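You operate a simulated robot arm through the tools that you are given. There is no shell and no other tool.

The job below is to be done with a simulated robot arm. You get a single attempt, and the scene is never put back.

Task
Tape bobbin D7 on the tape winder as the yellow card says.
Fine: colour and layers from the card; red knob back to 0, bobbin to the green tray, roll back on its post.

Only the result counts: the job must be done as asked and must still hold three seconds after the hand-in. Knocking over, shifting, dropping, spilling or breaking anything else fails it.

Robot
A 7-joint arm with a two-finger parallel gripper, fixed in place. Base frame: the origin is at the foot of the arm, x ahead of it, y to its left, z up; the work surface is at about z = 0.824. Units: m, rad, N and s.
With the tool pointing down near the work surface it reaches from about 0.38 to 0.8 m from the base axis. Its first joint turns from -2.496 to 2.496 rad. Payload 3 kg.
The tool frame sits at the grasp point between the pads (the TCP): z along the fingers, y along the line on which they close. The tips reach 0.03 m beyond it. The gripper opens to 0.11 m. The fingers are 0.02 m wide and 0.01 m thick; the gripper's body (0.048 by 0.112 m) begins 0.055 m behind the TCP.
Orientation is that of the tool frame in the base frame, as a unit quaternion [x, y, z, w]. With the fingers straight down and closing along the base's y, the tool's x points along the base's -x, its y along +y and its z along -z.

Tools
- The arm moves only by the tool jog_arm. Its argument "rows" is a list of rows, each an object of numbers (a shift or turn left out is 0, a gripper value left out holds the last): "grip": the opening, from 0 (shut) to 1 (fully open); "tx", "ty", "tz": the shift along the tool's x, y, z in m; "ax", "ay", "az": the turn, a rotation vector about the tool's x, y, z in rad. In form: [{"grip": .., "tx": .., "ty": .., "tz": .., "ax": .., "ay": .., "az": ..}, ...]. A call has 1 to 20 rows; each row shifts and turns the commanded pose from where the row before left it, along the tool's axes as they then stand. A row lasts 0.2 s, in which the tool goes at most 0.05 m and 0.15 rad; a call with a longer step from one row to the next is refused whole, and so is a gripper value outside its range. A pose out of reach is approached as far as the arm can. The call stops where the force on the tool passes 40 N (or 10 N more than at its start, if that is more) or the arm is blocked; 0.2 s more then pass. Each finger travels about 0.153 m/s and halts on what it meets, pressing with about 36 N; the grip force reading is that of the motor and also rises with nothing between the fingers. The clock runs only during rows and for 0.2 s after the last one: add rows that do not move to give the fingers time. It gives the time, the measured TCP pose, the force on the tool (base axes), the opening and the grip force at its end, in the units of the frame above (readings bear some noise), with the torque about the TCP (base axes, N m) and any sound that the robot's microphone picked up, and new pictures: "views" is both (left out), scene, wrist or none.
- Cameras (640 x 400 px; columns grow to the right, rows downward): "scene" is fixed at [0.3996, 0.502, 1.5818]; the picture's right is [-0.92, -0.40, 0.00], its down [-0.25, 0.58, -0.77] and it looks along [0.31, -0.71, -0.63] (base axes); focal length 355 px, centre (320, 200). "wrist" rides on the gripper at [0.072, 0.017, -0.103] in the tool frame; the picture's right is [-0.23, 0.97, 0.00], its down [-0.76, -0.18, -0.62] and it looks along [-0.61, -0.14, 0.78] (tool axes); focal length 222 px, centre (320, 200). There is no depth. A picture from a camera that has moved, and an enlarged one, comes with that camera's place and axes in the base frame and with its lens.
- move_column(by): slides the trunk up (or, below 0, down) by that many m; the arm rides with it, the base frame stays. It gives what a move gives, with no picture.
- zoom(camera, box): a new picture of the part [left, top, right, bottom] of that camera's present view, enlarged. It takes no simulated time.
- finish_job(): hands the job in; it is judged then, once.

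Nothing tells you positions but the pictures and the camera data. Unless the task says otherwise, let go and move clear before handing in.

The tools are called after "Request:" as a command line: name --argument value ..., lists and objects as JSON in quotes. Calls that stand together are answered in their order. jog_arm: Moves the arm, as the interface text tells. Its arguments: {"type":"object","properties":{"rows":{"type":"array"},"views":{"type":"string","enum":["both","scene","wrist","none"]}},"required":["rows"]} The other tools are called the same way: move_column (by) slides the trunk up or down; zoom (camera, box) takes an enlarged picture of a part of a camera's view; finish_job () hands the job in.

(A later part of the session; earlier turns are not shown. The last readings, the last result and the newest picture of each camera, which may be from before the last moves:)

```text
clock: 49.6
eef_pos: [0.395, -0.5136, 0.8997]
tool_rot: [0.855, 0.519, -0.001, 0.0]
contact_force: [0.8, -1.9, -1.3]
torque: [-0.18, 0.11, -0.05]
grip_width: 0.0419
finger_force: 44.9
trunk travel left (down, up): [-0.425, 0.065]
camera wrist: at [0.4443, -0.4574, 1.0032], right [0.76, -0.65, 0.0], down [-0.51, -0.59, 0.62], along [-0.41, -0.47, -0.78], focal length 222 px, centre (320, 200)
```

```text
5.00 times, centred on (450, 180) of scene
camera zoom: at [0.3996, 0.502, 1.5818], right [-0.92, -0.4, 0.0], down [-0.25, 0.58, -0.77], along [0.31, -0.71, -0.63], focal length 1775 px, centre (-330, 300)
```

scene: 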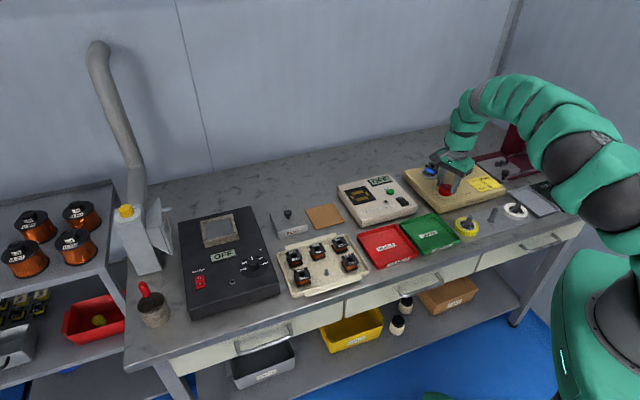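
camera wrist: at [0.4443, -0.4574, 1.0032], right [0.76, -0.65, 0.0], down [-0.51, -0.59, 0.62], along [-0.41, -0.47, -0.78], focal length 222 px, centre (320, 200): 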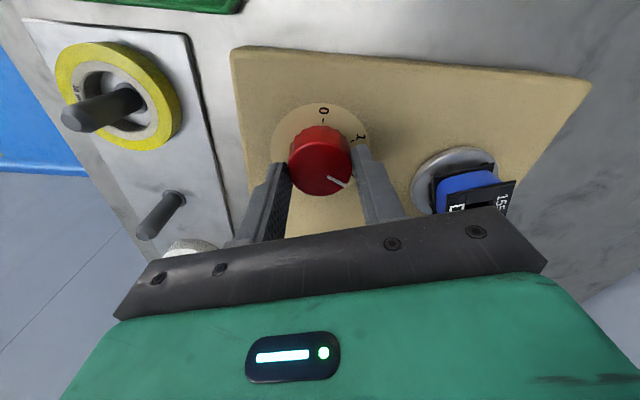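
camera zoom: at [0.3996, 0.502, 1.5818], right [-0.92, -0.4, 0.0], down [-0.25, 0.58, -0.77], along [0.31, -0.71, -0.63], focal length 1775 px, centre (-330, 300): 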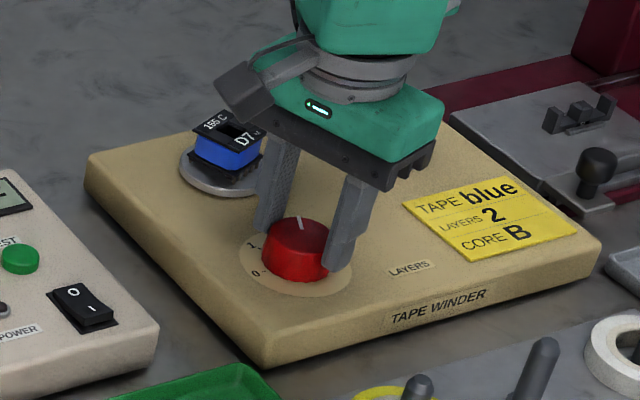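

The pointer is within about 3° of the 2 mark. I'll nudge it the last bit, then hold and watch the bobbin to see when winding stops.

Request:
jog_arm --rows '[{"az": 0.04}, {}, {}, {}, {}, {}, {}, {}, {}, {}]' --views "none"

Request:
zoom --camera "scene" --box '[400, 150, 480, 210]'

Request:
zoom --camera "wrist" --box '[260, 80, 400, 190]'

```text
clock: 51.8
eef_pos: [0.3951, -0.5142, 0.8995]
tool_rot: [0.865, 0.502, 0.0, 0.001]
contact_force: [-5.0, -0.2, -3.1]
torque: [-0.02, 0.19, 0.01]
grip_width: 0.0421
finger_force: 45.4
trunk travel left (down, up): [-0.425, 0.065]
```

```text
6.67 times, centred on (440, 180) of scene
camera zoom: at [0.3996, 0.502, 1.5818], right [-0.92, -0.4, 0.0], down [-0.25, 0.58, -0.77], along [0.31, -0.71, -0.63], focal length 2366 px, centre (-480, 333)
```

zoom: 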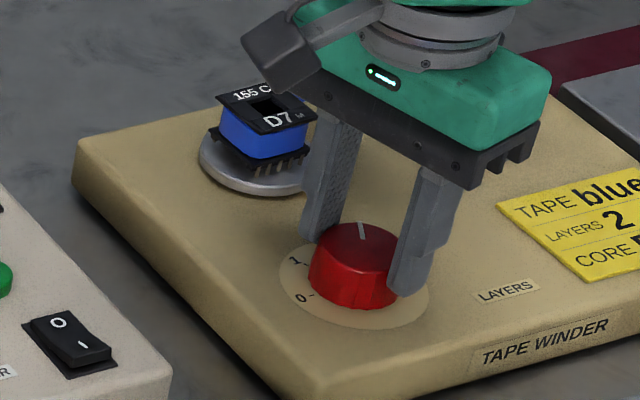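

```text
3.64 times, centred on (330, 135) of wrist
camera zoom: at [0.4464, -0.4594, 1.0032], right [0.73, -0.68, 0.0], down [-0.53, -0.57, 0.62], along [-0.42, -0.46, -0.78], focal length 808 px, centre (284, 436)
```

zoom: 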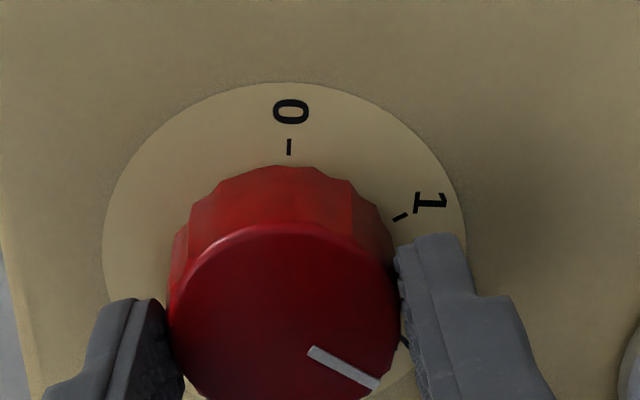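

Request:
jog_arm --rows '[{}, {}, {}, {}, {}, {}, {}, {}, {}, {}]' --views "none"

Request:
zoom --camera "scene" --box '[400, 150, 480, 210]'

```text
clock: 54.0
eef_pos: [0.3937, -0.5144, 0.8993]
tool_rot: [0.865, 0.502, 0.0, 0.0]
contact_force: [-4.7, 1.8, -3.4]
torque: [0.08, 0.14, 0.02]
grip_width: 0.042
finger_force: 44.9
trunk travel left (down, up): [-0.425, 0.065]
```

```text
6.67 times, centred on (440, 180) of scene
camera zoom: at [0.3996, 0.502, 1.5818], right [-0.92, -0.4, 0.0], down [-0.25, 0.58, -0.77], along [0.31, -0.71, -0.63], focal length 2366 px, centre (-480, 333)
```

zoom: 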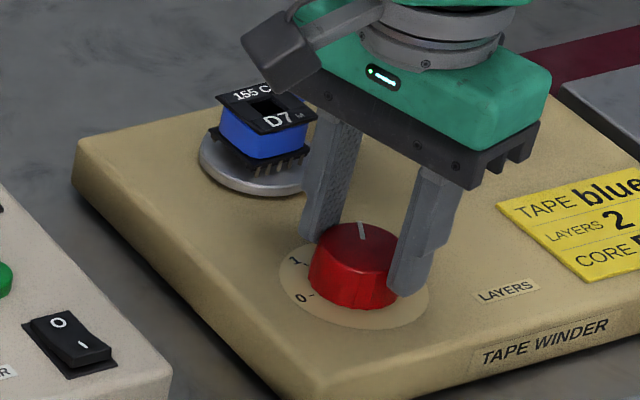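

The bobbin has stopped turning and is back in its original orientation. I'll open the fingers in place to check the pointer against the 2 mark.

Request:
jog_arm --rows '[{"grip": 0.7}, {"grip": 0.7}, {"grip": 0.7}]' --views "wrist"

Request:
zoom --camera "wrist" --box '[260, 80, 400, 190]'

Request:
zoom --camera "scene" --box '[400, 150, 480, 210]'

```text
clock: 54.8
eef_pos: [0.3939, -0.5132, 0.8985]
tool_rot: [0.865, 0.501, 0.0, 0.0]
contact_force: [0.9, -0.1, -0.6]
torque: [0.01, 0.02, 0.01]
grip_width: 0.077
finger_force: 0.1
trunk travel left (down, up): [-0.425, 0.065]
camera wrist: at [0.4468, -0.4594, 1.0033], right [0.73, -0.68, 0.0], down [-0.53, -0.57, 0.62], along [-0.42, -0.46, -0.78], focal length 222 px, centre (320, 200)
```

wrist: 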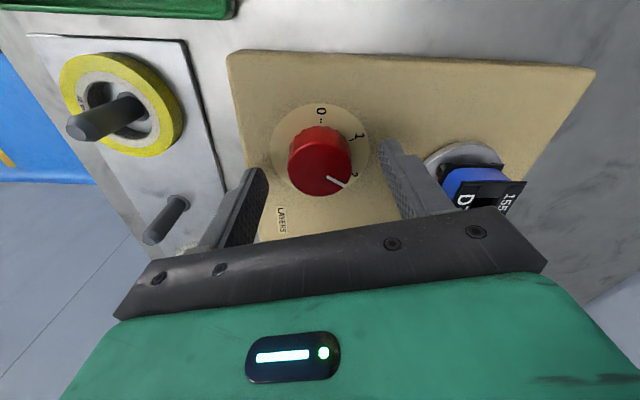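

```text
3.64 times, centred on (330, 135) of wrist
camera zoom: at [0.4468, -0.4594, 1.0033], right [0.73, -0.68, 0.0], down [-0.53, -0.57, 0.62], along [-0.42, -0.46, -0.78], focal length 808 px, centre (284, 436)
```

zoom: 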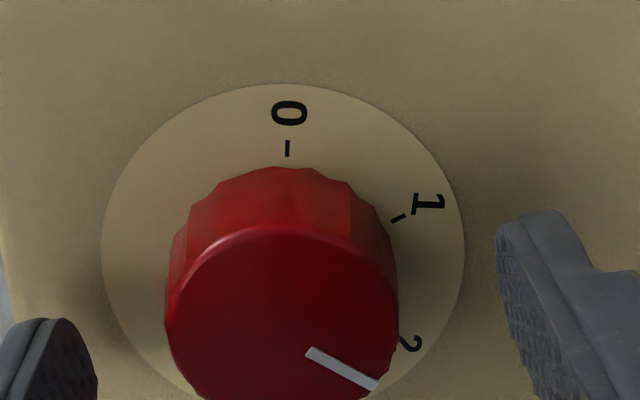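

```text
6.67 times, centred on (440, 180) of scene
camera zoom: at [0.3996, 0.502, 1.5818], right [-0.92, -0.4, 0.0], down [-0.25, 0.58, -0.77], along [0.31, -0.71, -0.63], focal length 2366 px, centre (-480, 333)
```

zoom: 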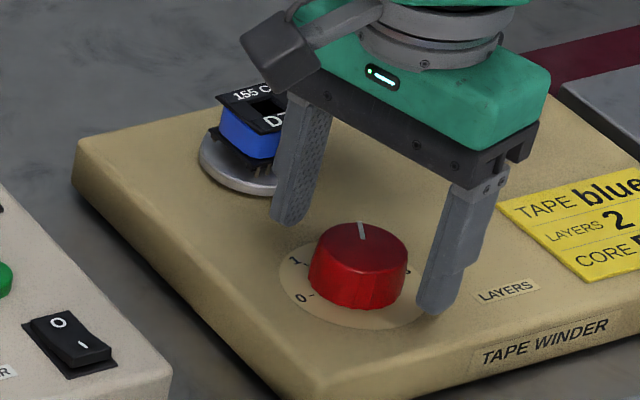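

The pointer measures about -74° and the 2 mark about -73°, so it is set on 2 and the winding is finished. I'll grip again and turn the knob back toward 0.

Request:
jog_arm --rows '[{"grip": 0.2}, {"grip": 0.2}, {"grip": 0.2}, {}]' --views "none"

```text
clock: 55.8
eef_pos: [0.3936, -0.5142, 0.8994]
tool_rot: [0.865, 0.501, 0.001, 0.001]
contact_force: [-1.7, 2.3, -1.4]
torque: [0.09, 0.11, -0.03]
grip_width: 0.0422
finger_force: 44.9
trunk travel left (down, up): [-0.425, 0.065]
```

Request:
jog_arm --rows '[{"az": -0.125}, {"az": -0.125}, {"az": -0.125}, {"az": -0.125}, {"az": -0.125}, {"az": -0.125}, {"az": -0.125}, {"az": -0.125}, {}]' --views "none"

Request:
zoom --camera "scene" --box '[400, 150, 480, 210]'

```text
clock: 57.8
eef_pos: [0.3937, -0.514, 0.8986]
tool_rot: [0.518, 0.855, 0.0, 0.0]
contact_force: [-8.7, 12.5, -7.0]
torque: [-0.32, 0.03, 0.04]
grip_width: 0.0421
finger_force: 45.2
trunk travel left (down, up): [-0.425, 0.065]
```

```text
6.67 times, centred on (440, 180) of scene
camera zoom: at [0.3996, 0.502, 1.5818], right [-0.92, -0.4, 0.0], down [-0.25, 0.58, -0.77], along [0.31, -0.71, -0.63], focal length 2366 px, centre (-480, 333)
```

zoom: 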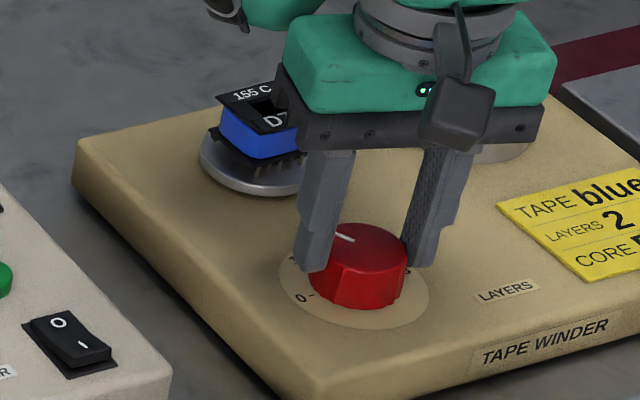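

Turning back leaves the bobbin still and the tape on. I'll relieve the side load and finish the turn to 0.

Request:
jog_arm --rows '[{"tx": 0.001}, {"az": -0.125}, {"az": -0.125}, {"az": -0.125}, {"az": -0.125}, {"az": -0.125}, {"az": -0.125}, {"az": -0.125}, {"az": -0.125}, {"az": -0.09}, {}, {}]' --views "both"

Request:
zoom --camera "wrist" --box '[260, 80, 400, 190]'

Request:
zoom --camera "scene" --box '[400, 150, 480, 210]'

```text
clock: 60.4
eef_pos: [0.3933, -0.5143, 0.9001]
tool_rot: [-0.001, 1.0, 0.0, 0.0]
contact_force: [-9.8, -8.4, 2.1]
torque: [-0.27, 0.56, -0.01]
grip_width: 0.0423
finger_force: 45.5
trunk travel left (down, up): [-0.425, 0.065]
camera wrist: at [0.3224, -0.4972, 1.0034], right [0.23, 0.97, 0.0], down [0.76, -0.18, 0.62], along [0.61, -0.14, -0.78], focal length 222 px, centre (320, 200)
```

scene: 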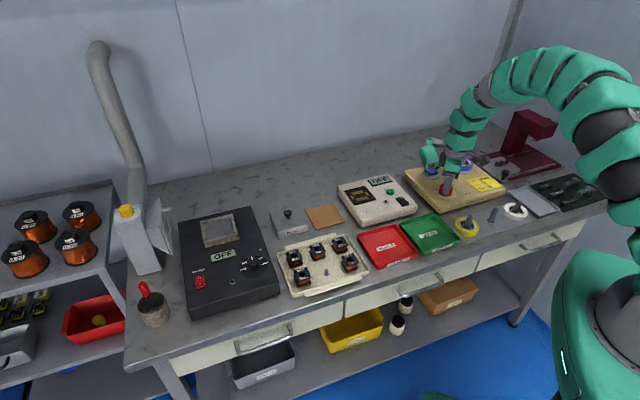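
wrist: 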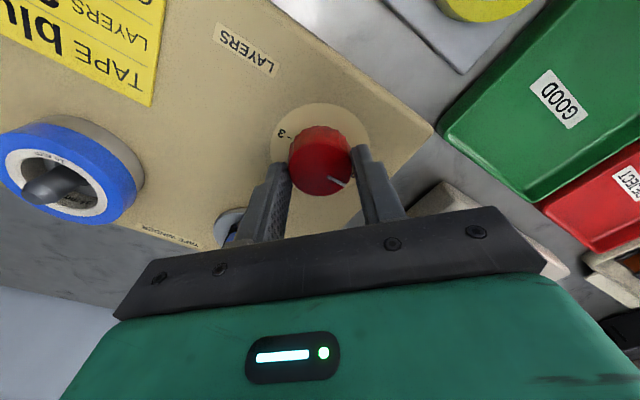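

```text
3.64 times, centred on (330, 135) of wrist
camera zoom: at [0.3224, -0.4972, 1.0034], right [0.23, 0.97, 0.0], down [0.76, -0.18, 0.62], along [0.61, -0.14, -0.78], focal length 808 px, centre (284, 436)
```

zoom: 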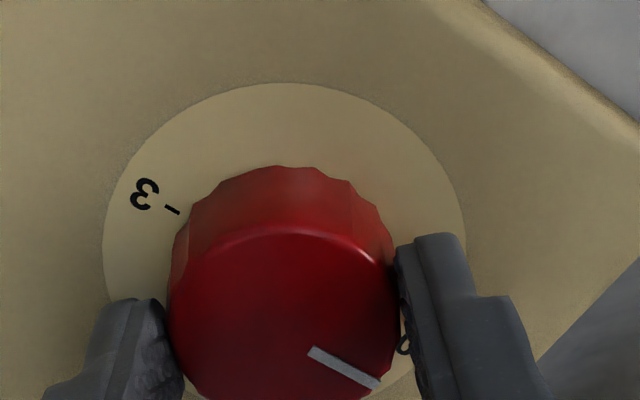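

```text
6.67 times, centred on (440, 180) of scene
camera zoom: at [0.3996, 0.502, 1.5818], right [-0.92, -0.4, 0.0], down [-0.25, 0.58, -0.77], along [0.31, -0.71, -0.63], focal length 2366 px, centre (-480, 333)
```

zoom: 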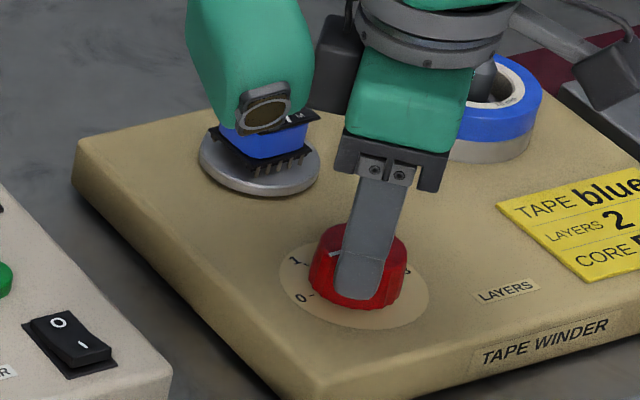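

The knob is back at its starting angle. I'll release it, lift off, and check the pointer.

Request:
jog_arm --rows '[{"grip": 0.7}, {"grip": 0.7}, {"grip": 0.7}, {"tz": -0.02}, {"tz": -0.03}, {"tz": -0.04}, {"tz": -0.04}, {}]' --views "both"

Request:
zoom --camera "wrist" --box '[220, 20, 420, 180]'

Request:
zoom --camera "scene" --box '[400, 140, 500, 220]'

```text
clock: 62.2
eef_pos: [0.3952, -0.5134, 1.0311]
tool_rot: [0.001, 1.0, 0.0, 0.0]
contact_force: [0.4, 0.7, 0.8]
torque: [0.0, -0.02, -0.01]
grip_width: 0.077
finger_force: 0.0
trunk travel left (down, up): [-0.425, 0.065]
camera wrist: at [0.324, -0.4963, 1.1349], right [0.23, 0.97, 0.0], down [0.76, -0.18, 0.62], along [0.61, -0.14, -0.78], focal length 222 px, centre (320, 200)
```

scene: 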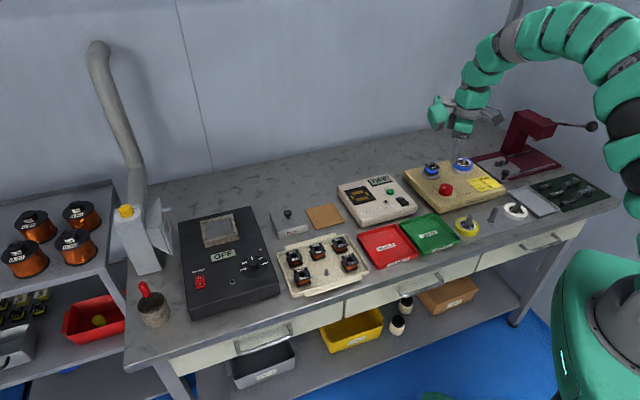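
wrist: 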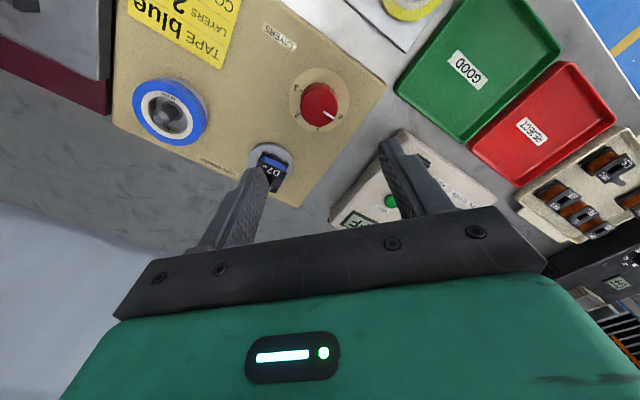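

```text
2.50 times, centred on (320, 100) of wrist
camera zoom: at [0.324, -0.4963, 1.1349], right [0.23, 0.97, 0.0], down [0.76, -0.18, 0.62], along [0.61, -0.14, -0.78], focal length 555 px, centre (320, 450)
```

zoom: 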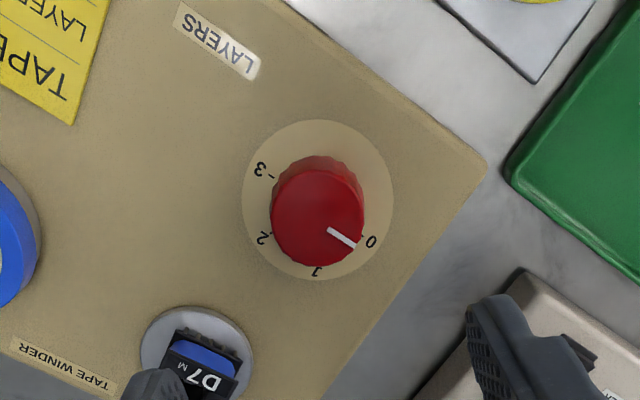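

```text
5.00 times, centred on (450, 180) of scene
camera zoom: at [0.3996, 0.502, 1.5818], right [-0.92, -0.4, 0.0], down [-0.25, 0.58, -0.77], along [0.31, -0.71, -0.63], focal length 1775 px, centre (-330, 300)
```

zoom: 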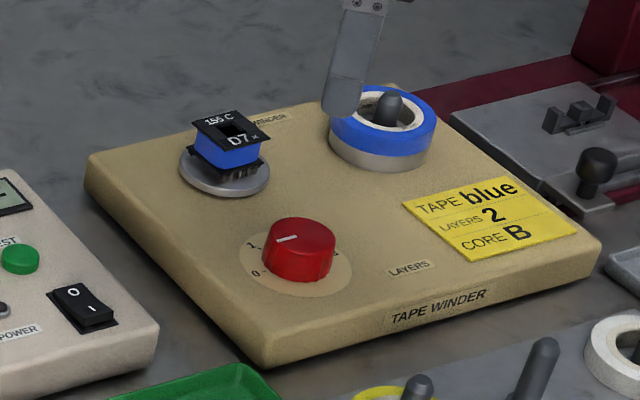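

The pointer is on 0 and D7 carries blue tape. Next I'll move above D7, restore the yaw I placed it with, and check alignment.

Request:
jog_arm --rows '[{"tx": -0.0205, "ty": -0.0272}, {"tx": -0.0205, "ty": -0.0272}, {"tx": -0.0205, "ty": -0.0271}, {"az": 0.138, "grip": 0.55}, {"az": 0.138}, {"az": 0.138}, {"az": 0.138}, {"az": 0.138}, {"az": 0.138}, {}]' --views "both"

Request:
zoom --camera "wrist" --box '[230, 30, 410, 180]'

```text
clock: 64.4
eef_pos: [0.4563, -0.5944, 1.0298]
tool_rot: [0.404, 0.915, 0.0, -0.001]
contact_force: [-0.3, 0.4, 0.7]
torque: [0.0, 0.02, 0.02]
grip_width: 0.0604
finger_force: 0.0
trunk travel left (down, up): [-0.425, 0.065]
camera wrist: at [0.4207, -0.5302, 1.1332], right [0.87, 0.49, 0.0], down [0.38, -0.68, 0.62], along [0.3, -0.54, -0.78], focal length 222 px, centre (320, 200)
```

scene: 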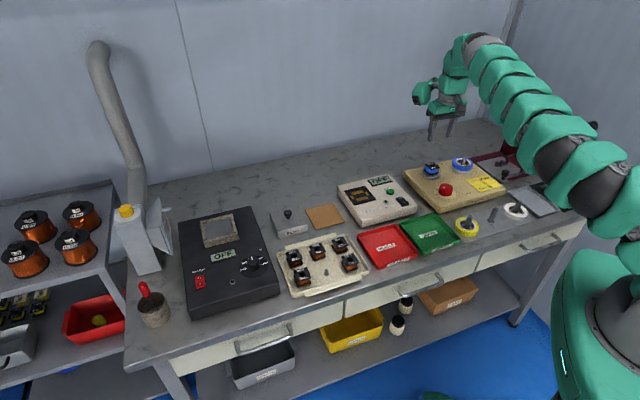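
wrist: 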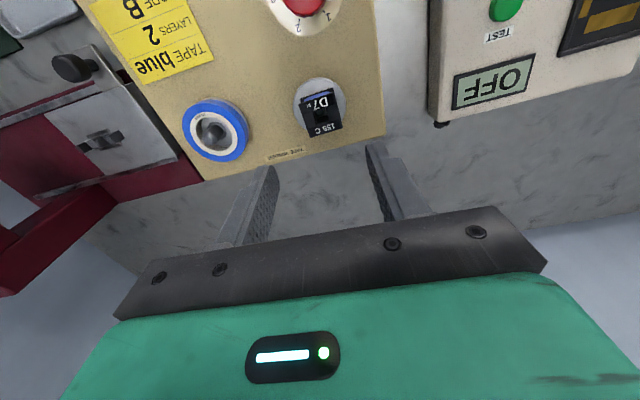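

```text
2.67 times, centred on (320, 105) of wrist
camera zoom: at [0.4207, -0.5302, 1.1332], right [0.87, 0.49, 0.0], down [0.38, -0.68, 0.62], along [0.3, -0.54, -0.78], focal length 592 px, centre (320, 453)
```

zoom: 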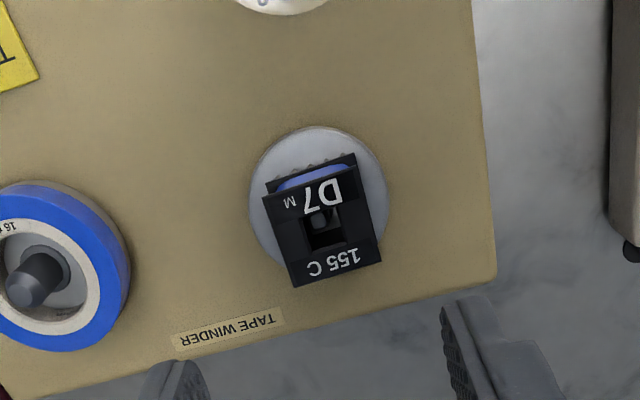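

D7 lines up with the gripper within a degree. I'll make a small correction and descend partway.

Request:
jog_arm --rows '[{"grip": 0.5, "tx": -0.003, "ty": 0.001}, {"tz": 0.03}, {"tz": 0.03}, {"tz": 0.03}, {}]' --views "wrist"

Request:
zoom --camera "wrist" --box '[240, 60, 400, 220]'

Request:
zoom --camera "scene" --box '[400, 130, 480, 200]'

```text
clock: 65.6
eef_pos: [0.4597, -0.5971, 0.9376]
tool_rot: [0.403, 0.915, 0.0, -0.001]
contact_force: [0.7, 0.5, -1.2]
torque: [0.03, -0.02, 0.0]
grip_width: 0.0549
finger_force: 0.1
trunk travel left (down, up): [-0.425, 0.065]
camera wrist: at [0.4248, -0.532, 1.0418], right [0.87, 0.49, 0.0], down [0.38, -0.68, 0.62], along [0.3, -0.54, -0.78], focal length 222 px, centre (320, 200)
```

wrist: 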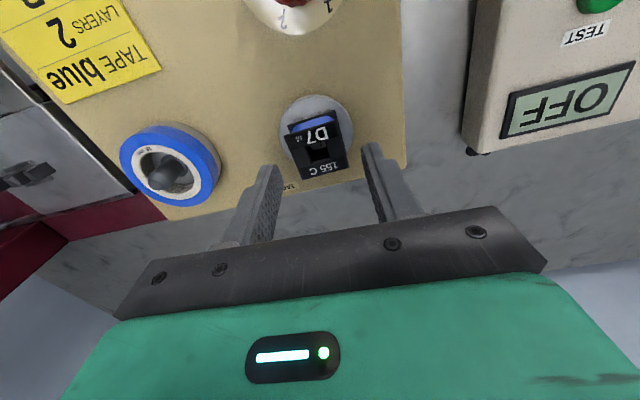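

```text
2.50 times, centred on (320, 140) of wrist
camera zoom: at [0.4248, -0.532, 1.0418], right [0.87, 0.49, 0.0], down [0.38, -0.68, 0.62], along [0.3, -0.54, -0.78], focal length 555 px, centre (320, 350)
```

zoom: 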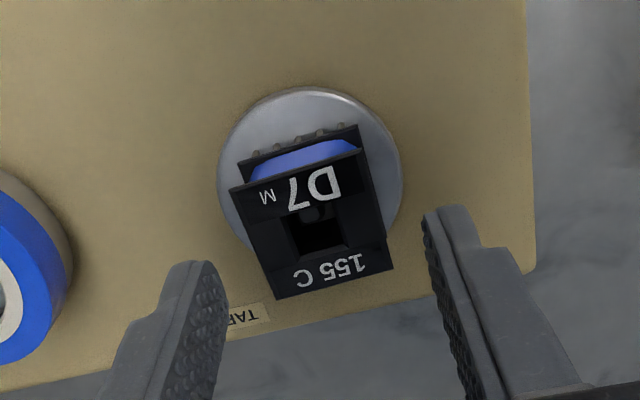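

```text
5.71 times, centred on (440, 165) of scene
camera zoom: at [0.3996, 0.502, 1.5818], right [-0.92, -0.4, 0.0], down [-0.25, 0.58, -0.77], along [0.31, -0.71, -0.63], focal length 2028 px, centre (-366, 400)
```

zoom: 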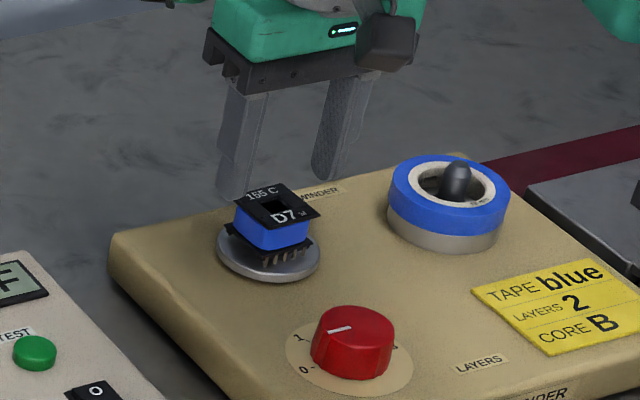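

I estimate the gripper is about 3 mm past centre and D7 about 2° off square. I'll correct both and lower to the height where I released it.

Request:
jog_arm --rows '[{"tx": 0.0033, "ty": -0.001, "az": -0.035}, {"tz": 0.01}, {"tz": 0.01}, {"tz": 0.008}, {}]' --views "wrist"

Request:
zoom --camera "wrist" --box '[240, 60, 400, 220]'

Request:
zoom --camera "scene" --box '[400, 130, 480, 200]'

```text
clock: 66.8
eef_pos: [0.4547, -0.5938, 0.912]
tool_rot: [0.386, 0.922, 0.0, 0.0]
contact_force: [0.4, -0.8, -0.6]
torque: [-0.01, 0.0, 0.03]
grip_width: 0.0549
finger_force: 0.0
trunk travel left (down, up): [-0.425, 0.065]
camera wrist: at [0.418, -0.5307, 1.015], right [0.85, 0.52, 0.0], down [0.41, -0.67, 0.62], along [0.32, -0.53, -0.78], focal length 222 px, centre (320, 200)
```

wrist: 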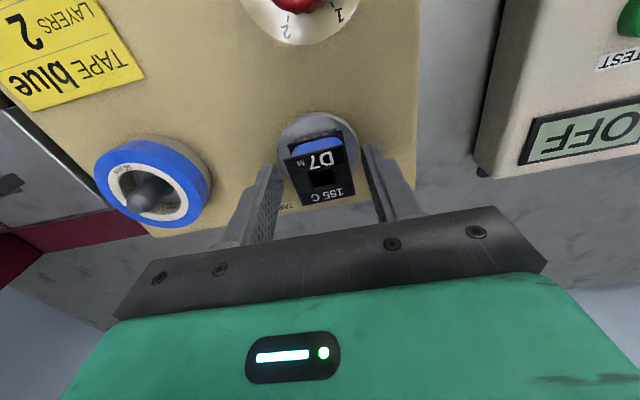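

```text
2.50 times, centred on (320, 140) of wrist
camera zoom: at [0.418, -0.5307, 1.015], right [0.85, 0.52, 0.0], down [0.41, -0.67, 0.62], along [0.32, -0.53, -0.78], focal length 555 px, centre (320, 350)
```

zoom: 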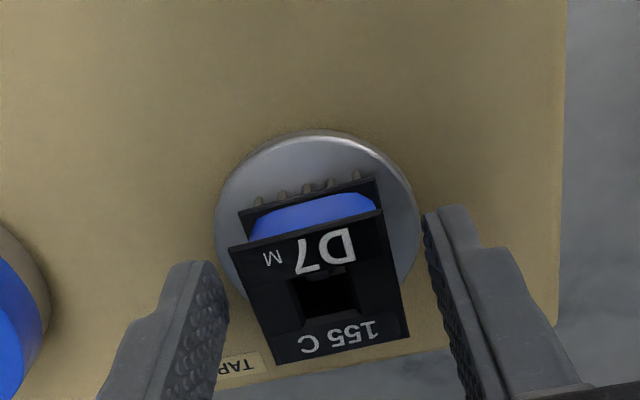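

```text
5.71 times, centred on (440, 165) of scene
camera zoom: at [0.3996, 0.502, 1.5818], right [-0.92, -0.4, 0.0], down [-0.25, 0.58, -0.77], along [0.31, -0.71, -0.63], focal length 2028 px, centre (-366, 400)
```

zoom: 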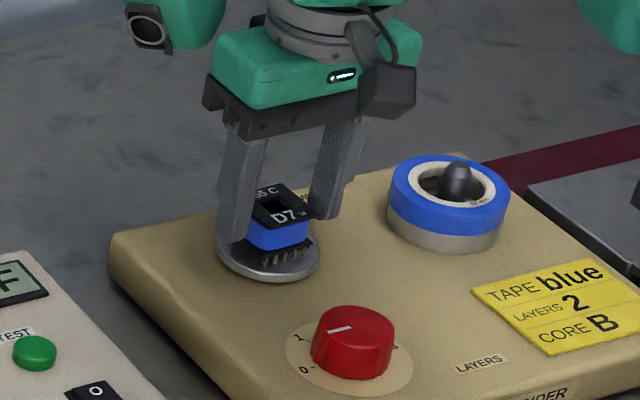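

D7 now sits between the fingers just as it did at the first pick. I'll lower 4 mm, close, and lift it gently off the spindle.

Request:
jog_arm --rows '[{"tz": 0.004}, {"grip": 0.2}, {"grip": 0.2}, {"grip": 0.2}, {}]' --views "none"

Request:
zoom --camera "wrist" --box '[240, 60, 400, 220]'

Request:
zoom --camera "scene" --box '[400, 130, 480, 200]'

```text
clock: 68.0
eef_pos: [0.4546, -0.5933, 0.9085]
tool_rot: [0.386, 0.922, -0.001, 0.001]
contact_force: [1.3, -0.2, 2.1]
torque: [0.01, -0.06, 0.02]
grip_width: 0.0372
finger_force: 35.7
trunk travel left (down, up): [-0.425, 0.065]
```

```text
2.50 times, centred on (320, 140) of wrist
camera zoom: at [0.4178, -0.5305, 1.0113], right [0.85, 0.52, 0.0], down [0.41, -0.67, 0.62], along [0.32, -0.53, -0.78], focal length 555 px, centre (320, 350)
```

zoom: 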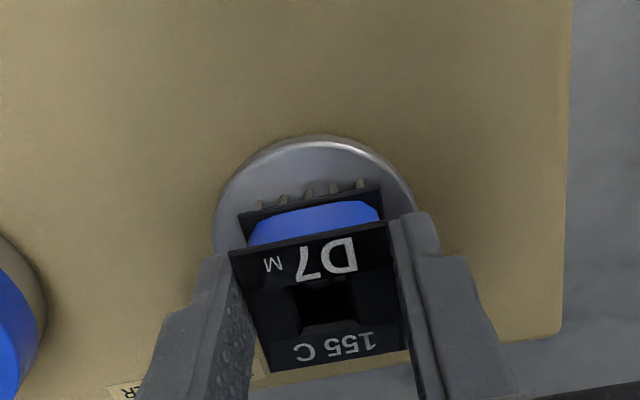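

```text
5.71 times, centred on (440, 165) of scene
camera zoom: at [0.3996, 0.502, 1.5818], right [-0.92, -0.4, 0.0], down [-0.25, 0.58, -0.77], along [0.31, -0.71, -0.63], focal length 2028 px, centre (-366, 400)
```

zoom: 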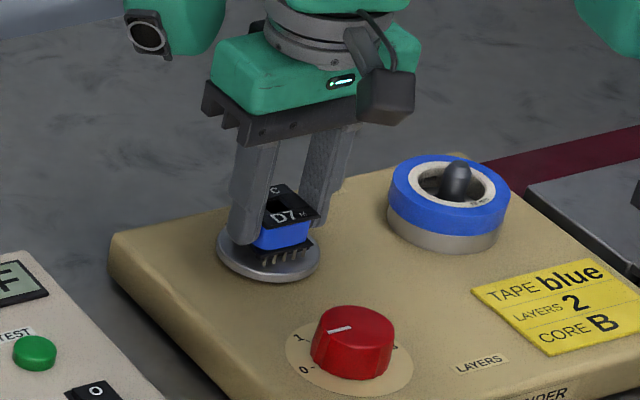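

Request:
jog_arm --rows '[{"tz": -0.01}, {"tz": -0.015}, {"tz": -0.025}, {"tz": -0.04}, {"tz": -0.04}, {}]' --views "both"

Request:
zoom --camera "scene" --box '[390, 110, 500, 210]'

Request:
zoom --camera "scene" --box '[350, 200, 480, 270]'

```text
clock: 69.4
eef_pos: [0.4554, -0.5967, 1.0372]
tool_rot: [0.387, 0.922, 0.0, 0.0]
contact_force: [0.1, -0.6, -0.5]
torque: [-0.05, 0.0, -0.01]
grip_width: 0.0372
finger_force: 36.3
trunk travel left (down, up): [-0.425, 0.065]
camera wrist: at [0.4182, -0.5318, 1.1413], right [0.85, 0.52, 0.0], down [0.41, -0.67, 0.62], along [0.32, -0.53, -0.78], focal length 222 px, centre (320, 200)
```

scene: 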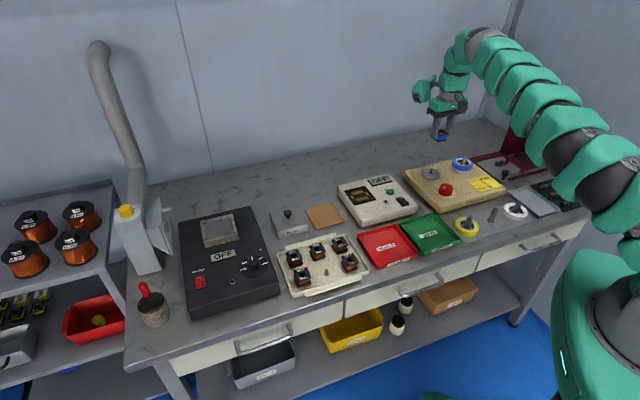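
wrist: 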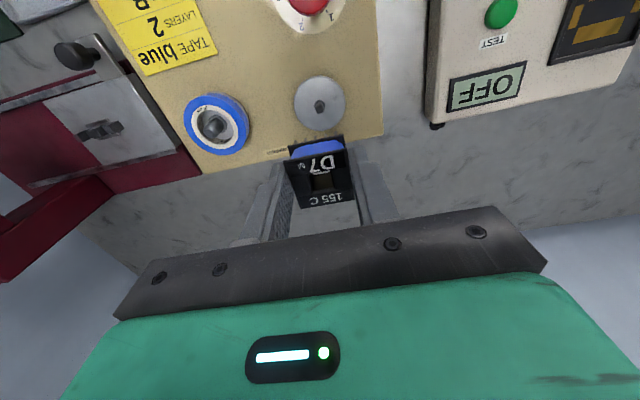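

```text
4.00 times, centred on (445, 160) of scene
camera zoom: at [0.3996, 0.502, 1.5818], right [-0.92, -0.4, 0.0], down [-0.25, 0.58, -0.77], along [0.31, -0.71, -0.63], focal length 1420 px, centre (-180, 360)
```

zoom: 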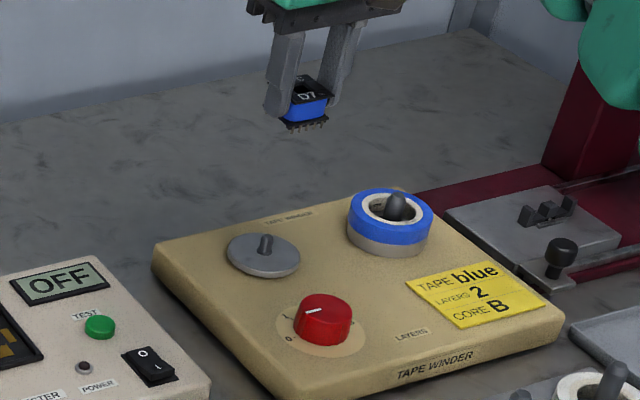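

```text
4.92 times, centred on (415, 235) of scene
camera zoom: at [0.3996, 0.502, 1.5818], right [-0.92, -0.4, 0.0], down [-0.25, 0.58, -0.77], along [0.31, -0.71, -0.63], focal length 1748 px, centre (-148, 28)
```

zoom: 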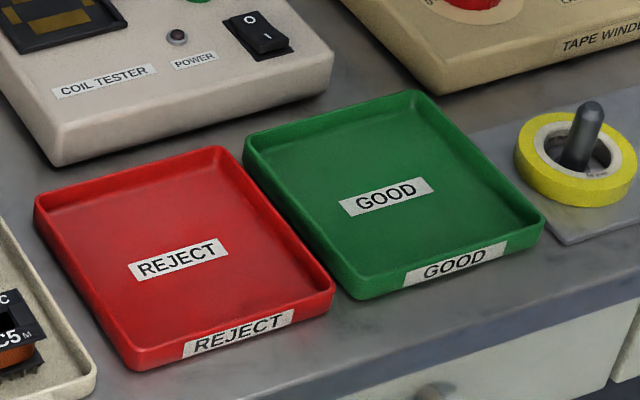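

The taped D7 is off the spindle and held firmly. The green GOOD tray is centred near (0.407, -0.331), so I'll carry D7 over it.

Request:
jog_arm --rows '[{"tx": 0.0319, "ty": 0.0217}, {"tx": 0.0319, "ty": 0.0217}, {"tx": 0.0319, "ty": 0.0217}, {"tx": 0.0319, "ty": 0.0217}, {"tx": 0.0319, "ty": 0.0217}, {"tx": 0.0319, "ty": 0.0216}, {"tx": 0.0319, "ty": 0.0216}, {"tz": 0.03}, {"tz": 0.03}, {}]' --views "both"

Request:
zoom --camera "wrist" --box '[220, 20, 420, 180]'

Request:
zoom --camera "scene" --box '[370, 170, 480, 270]'

```text
clock: 71.6
eef_pos: [0.4057, -0.3276, 0.9763]
tool_rot: [0.387, 0.922, 0.0, 0.0]
contact_force: [-0.8, 0.7, -1.5]
torque: [-0.04, 0.01, 0.01]
grip_width: 0.0373
finger_force: 35.6
trunk travel left (down, up): [-0.425, 0.065]
camera wrist: at [0.3685, -0.2639, 1.0813], right [0.85, 0.52, 0.0], down [0.41, -0.67, 0.62], along [0.32, -0.53, -0.78], focal length 222 px, centre (320, 200)
```

scene: 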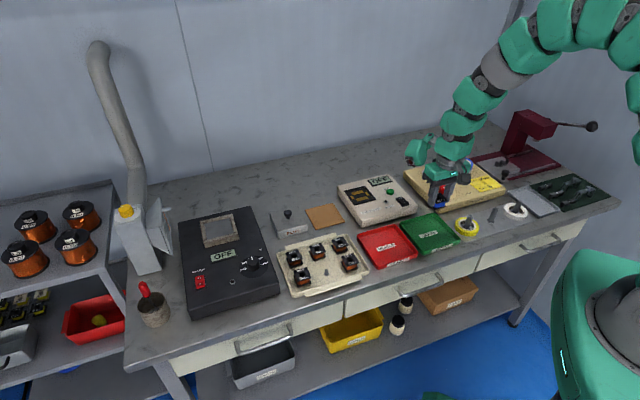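
wrist: 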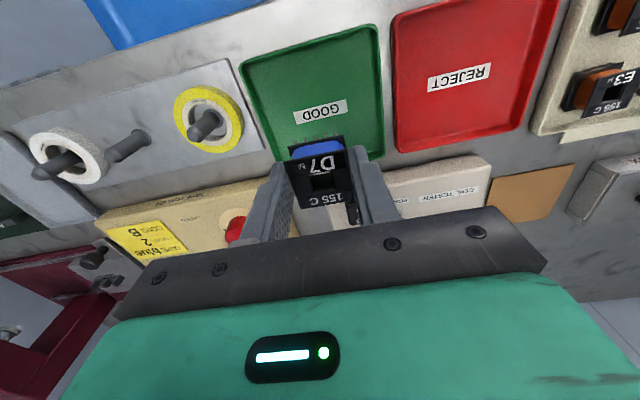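

```text
2.50 times, centred on (320, 100) of wrist
camera zoom: at [0.3685, -0.2639, 1.0813], right [0.85, 0.52, 0.0], down [0.41, -0.67, 0.62], along [0.32, -0.53, -0.78], focal length 555 px, centre (320, 450)
```

zoom: 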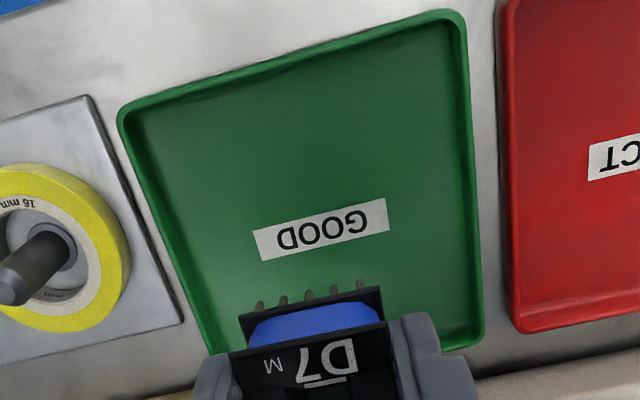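

```text
4.00 times, centred on (425, 220) of scene
camera zoom: at [0.3996, 0.502, 1.5818], right [-0.92, -0.4, 0.0], down [-0.25, 0.58, -0.77], along [0.31, -0.71, -0.63], focal length 1420 px, centre (-100, 120)
```

zoom: 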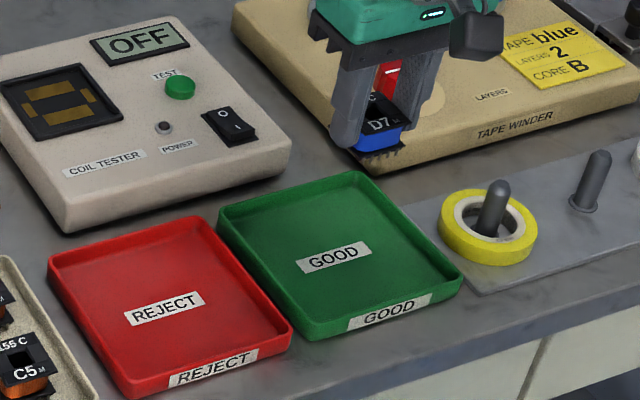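

The tool axis points right at the middle of the green tray. I'll lower D7 in.

Request:
jog_arm --rows '[{"tz": 0.03}, {"tz": 0.03}, {"tz": 0.02}, {"tz": 0.015}, {}]' --views "none"

Request:
zoom --camera "scene" --box '[370, 170, 480, 270]'

```text
clock: 72.8
eef_pos: [0.4064, -0.3298, 0.8812]
tool_rot: [0.386, 0.922, 0.0, 0.0]
contact_force: [-0.3, -0.8, -1.1]
torque: [-0.01, -0.01, -0.02]
grip_width: 0.0373
finger_force: 35.9
trunk travel left (down, up): [-0.425, 0.065]
```

```text
4.00 times, centred on (425, 220) of scene
camera zoom: at [0.3996, 0.502, 1.5818], right [-0.92, -0.4, 0.0], down [-0.25, 0.58, -0.77], along [0.31, -0.71, -0.63], focal length 1420 px, centre (-100, 120)
```

zoom: 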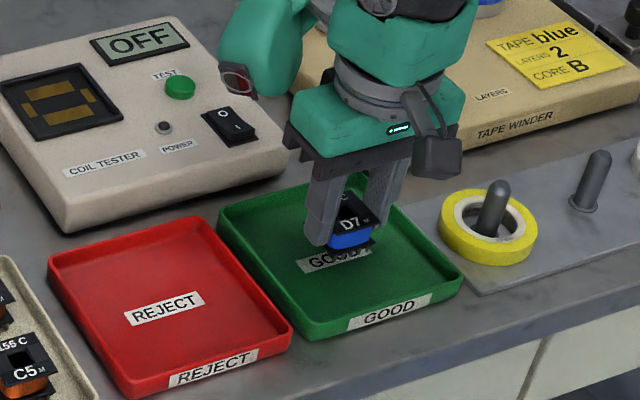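

Request:
jog_arm --rows '[{"tz": 0.004}, {"tz": 0.003}, {"tz": 0.002}, {}]' --views "none"

```text
clock: 73.8
eef_pos: [0.4073, -0.3297, 0.8733]
tool_rot: [0.387, 0.922, 0.0, 0.0]
contact_force: [0.6, -0.2, -0.1]
torque: [-0.01, 0.01, 0.0]
grip_width: 0.0372
finger_force: 35.9
trunk travel left (down, up): [-0.425, 0.065]
```

D7 hasn't touched the tray floor yet. I'll keep stepping down in small steps until it does.

Request:
jog_arm --rows '[{"tz": 0.002}, {"tz": 0.0015}, {}]' --views "none"

```text
clock: 74.6
eef_pos: [0.4066, -0.328, 0.8697]
tool_rot: [0.387, 0.922, -0.001, 0.0]
contact_force: [-0.1, -1.0, -0.3]
torque: [-0.01, -0.01, -0.01]
grip_width: 0.0372
finger_force: 35.9
trunk travel left (down, up): [-0.425, 0.065]
```

Request:
jog_arm --rows '[{"tz": 0.0015}, {"tz": 0.0015}, {}]' --views "none"

Request:
zoom --camera "scene" --box '[390, 200, 470, 260]'

```text
clock: 75.4
eef_pos: [0.4068, -0.3284, 0.8678]
tool_rot: [0.387, 0.922, 0.0, -0.001]
contact_force: [0.3, 0.3, -1.0]
torque: [0.03, 0.0, -0.02]
grip_width: 0.0374
finger_force: 36.1
trunk travel left (down, up): [-0.425, 0.065]
```

```text
6.67 times, centred on (430, 230) of scene
camera zoom: at [0.3996, 0.502, 1.5818], right [-0.92, -0.4, 0.0], down [-0.25, 0.58, -0.77], along [0.31, -0.71, -0.63], focal length 2366 px, centre (-413, 0)
```

zoom: 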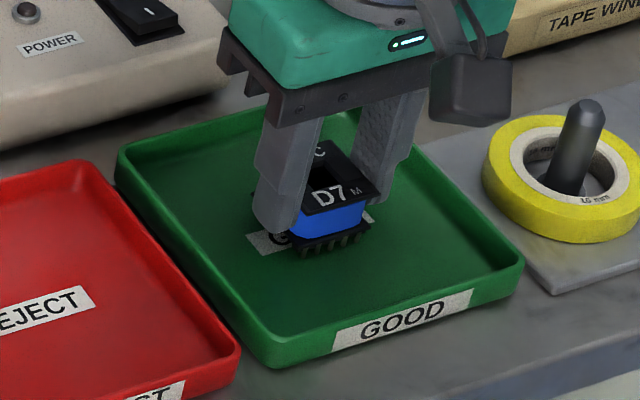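

Request:
jog_arm --rows '[{"tz": 0.001}, {"tz": 0.001}, {}]' --views "none"

```text
clock: 76.2
eef_pos: [0.4077, -0.3289, 0.8662]
tool_rot: [0.387, 0.922, 0.001, 0.0]
contact_force: [0.7, 2.5, 10.3]
torque: [0.06, -0.06, 0.04]
grip_width: 0.0371
finger_force: 35.9
trunk travel left (down, up): [-0.425, 0.065]
```

I read 10 N of contact, so D7 is on the tray floor. I'll ease off, release, and rise.

Request:
jog_arm --rows '[{"tz": -0.0008}, {"grip": 0.52}, {"grip": 0.52}, {"grip": 0.52}, {"tz": -0.01}, {"tz": -0.03}, {"tz": -0.04}, {"tz": -0.04}, {"tz": -0.04}, {}]' --views "both"

Request:
zoom --camera "scene" --box '[390, 200, 470, 260]'

```text
clock: 78.4
eef_pos: [0.4052, -0.3288, 1.0247]
tool_rot: [0.387, 0.922, 0.001, -0.001]
contact_force: [1.1, 0.9, -0.8]
torque: [0.04, -0.04, 0.02]
grip_width: 0.0573
finger_force: 0.1
trunk travel left (down, up): [-0.425, 0.065]
camera wrist: at [0.3673, -0.2653, 1.1292], right [0.85, 0.52, 0.0], down [0.41, -0.67, 0.62], along [0.32, -0.53, -0.78], focal length 222 px, centre (320, 200)
```

scene: 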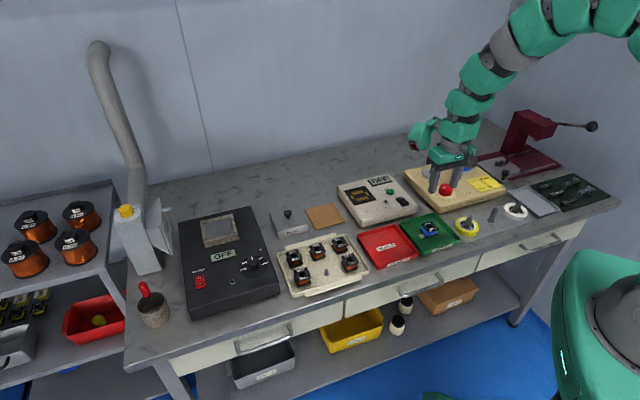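
wrist: 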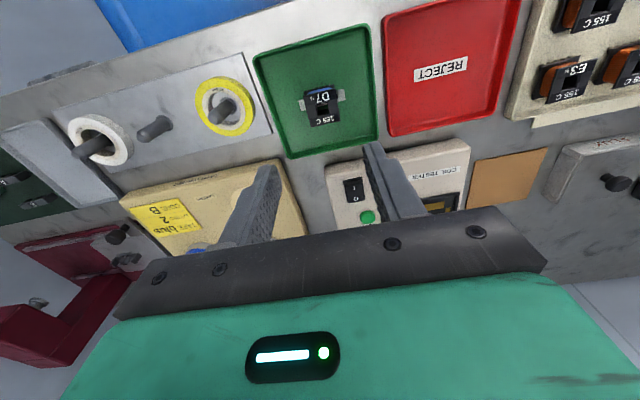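

```text
6.67 times, centred on (430, 230) of scene
camera zoom: at [0.3996, 0.502, 1.5818], right [-0.92, -0.4, 0.0], down [-0.25, 0.58, -0.77], along [0.31, -0.71, -0.63], focal length 2366 px, centre (-413, 0)
```

zoom: 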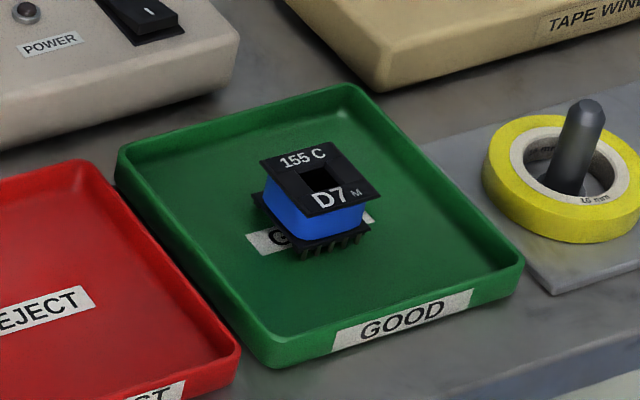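

D7 is upright in the green tray. Now for the blue roll: I'll return over the right spindle with the same front-to-back finger yaw I used to place it.

Request:
jog_arm --rows '[{"tx": -0.0242, "ty": -0.0302}, {"tx": -0.0242, "ty": -0.0302}, {"tx": -0.0242, "ty": -0.0302}, {"tx": -0.0242, "ty": -0.0302}, {"tx": -0.0242, "ty": -0.0302}, {"tx": -0.0242, "ty": -0.0302}, {"tx": -0.0242, "ty": -0.0302}, {"tx": -0.0242, "ty": -0.0302}, {"tx": -0.0241, "ty": -0.0301}, {"az": 0.146, "grip": 0.85}, {"az": 0.146}, {"az": 0.146}, {"az": 0.146}, {"az": 0.146}, {"az": 0.146}, {"az": 0.146}, {"az": 0.146}, {"az": 0.146}, {"az": 0.146}, {"az": 0.146}]' --views "both"

Request:
zoom --camera "wrist" --box '[220, 20, 420, 180]'

```text
clock: 82.6
eef_pos: [0.3659, -0.6756, 1.0253]
tool_rot: [0.932, 0.361, 0.0, 0.0]
contact_force: [-0.6, -0.3, -0.2]
torque: [-0.01, -0.01, 0.05]
grip_width: 0.0932
finger_force: 0.0
trunk travel left (down, up): [-0.425, 0.065]
camera wrist: at [0.4321, -0.6382, 1.1297], right [0.49, -0.87, 0.0], down [-0.68, -0.38, 0.62], along [-0.54, -0.3, -0.78], focal length 222 px, centre (320, 200)
```

scene: 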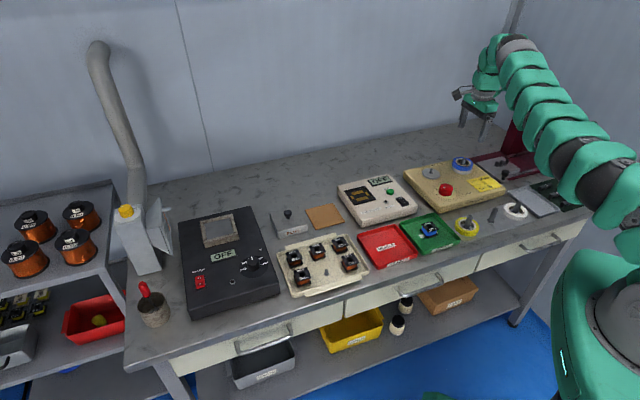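
wrist: 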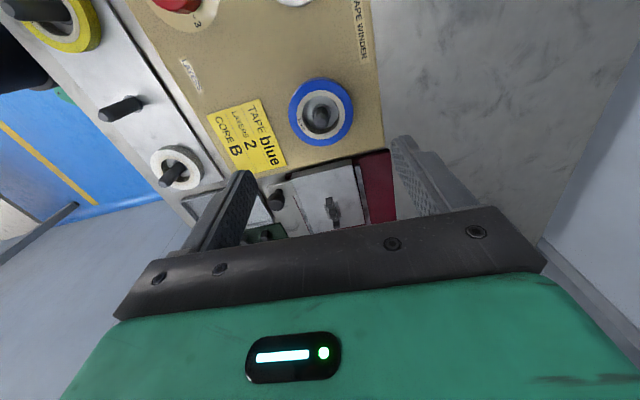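

```text
2.50 times, centred on (320, 100) of wrist
camera zoom: at [0.4321, -0.6382, 1.1297], right [0.49, -0.87, 0.0], down [-0.68, -0.38, 0.62], along [-0.54, -0.3, -0.78], focal length 555 px, centre (320, 450)
```

zoom: 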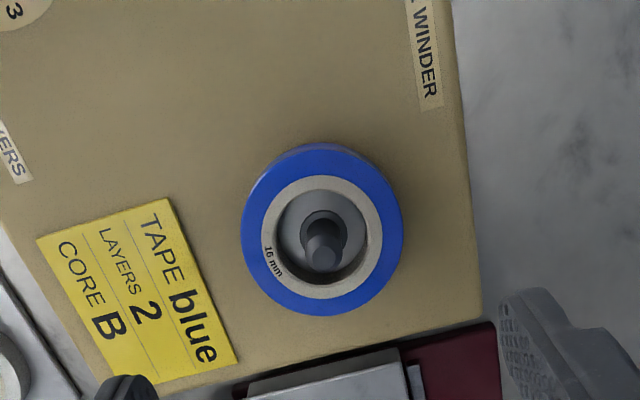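

The roll is on the tool axis within about 1 mm. I'll lower around it to the release height and close.

Request:
jog_arm --rows '[{"tz": 0.03}, {"tz": 0.03}, {"tz": 0.03}, {"tz": 0.015}, {"tz": 0.008}, {}]' --views "wrist"

Request:
zoom --camera "wrist" --box '[220, 60, 420, 220]'

Request:
zoom --camera "scene" --box '[420, 110, 510, 190]'

```text
clock: 84.0
eef_pos: [0.3669, -0.6746, 0.913]
tool_rot: [0.932, 0.362, 0.0, -0.002]
contact_force: [-1.2, -0.1, 0.6]
torque: [0.0, 0.01, 0.01]
grip_width: 0.0936
finger_force: 0.0
trunk travel left (down, up): [-0.425, 0.065]
camera wrist: at [0.4333, -0.6381, 1.0178], right [0.49, -0.87, 0.0], down [-0.68, -0.38, 0.62], along [-0.54, -0.3, -0.78], focal length 222 px, centre (320, 200)
```

wrist: 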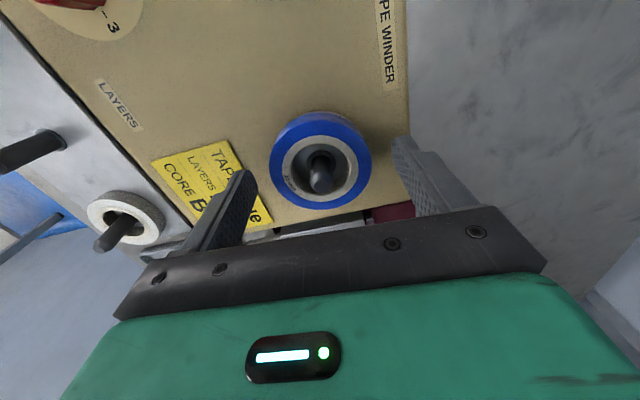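

```text
2.50 times, centred on (320, 140) of wrist
camera zoom: at [0.4333, -0.6381, 1.0178], right [0.49, -0.87, 0.0], down [-0.68, -0.38, 0.62], along [-0.54, -0.3, -0.78], focal length 555 px, centre (320, 350)
```

zoom: 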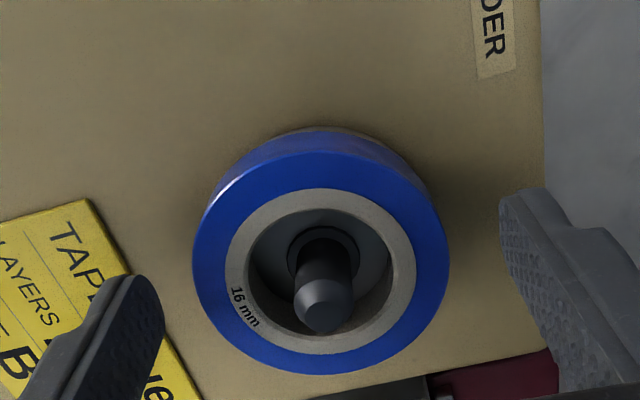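

```text
5.00 times, centred on (465, 150) of scene
camera zoom: at [0.3996, 0.502, 1.5818], right [-0.92, -0.4, 0.0], down [-0.25, 0.58, -0.77], along [0.31, -0.71, -0.63], focal length 1775 px, centre (-405, 450)
```

zoom: 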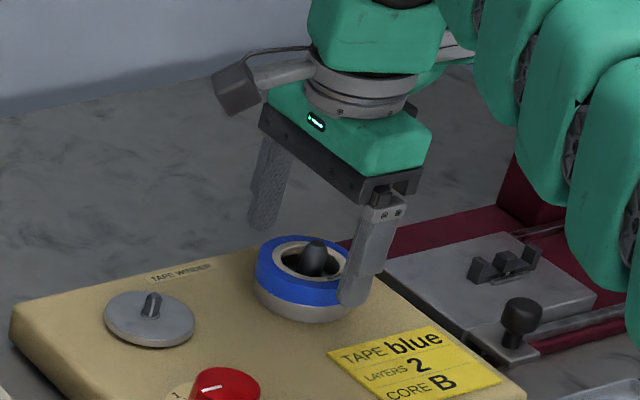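

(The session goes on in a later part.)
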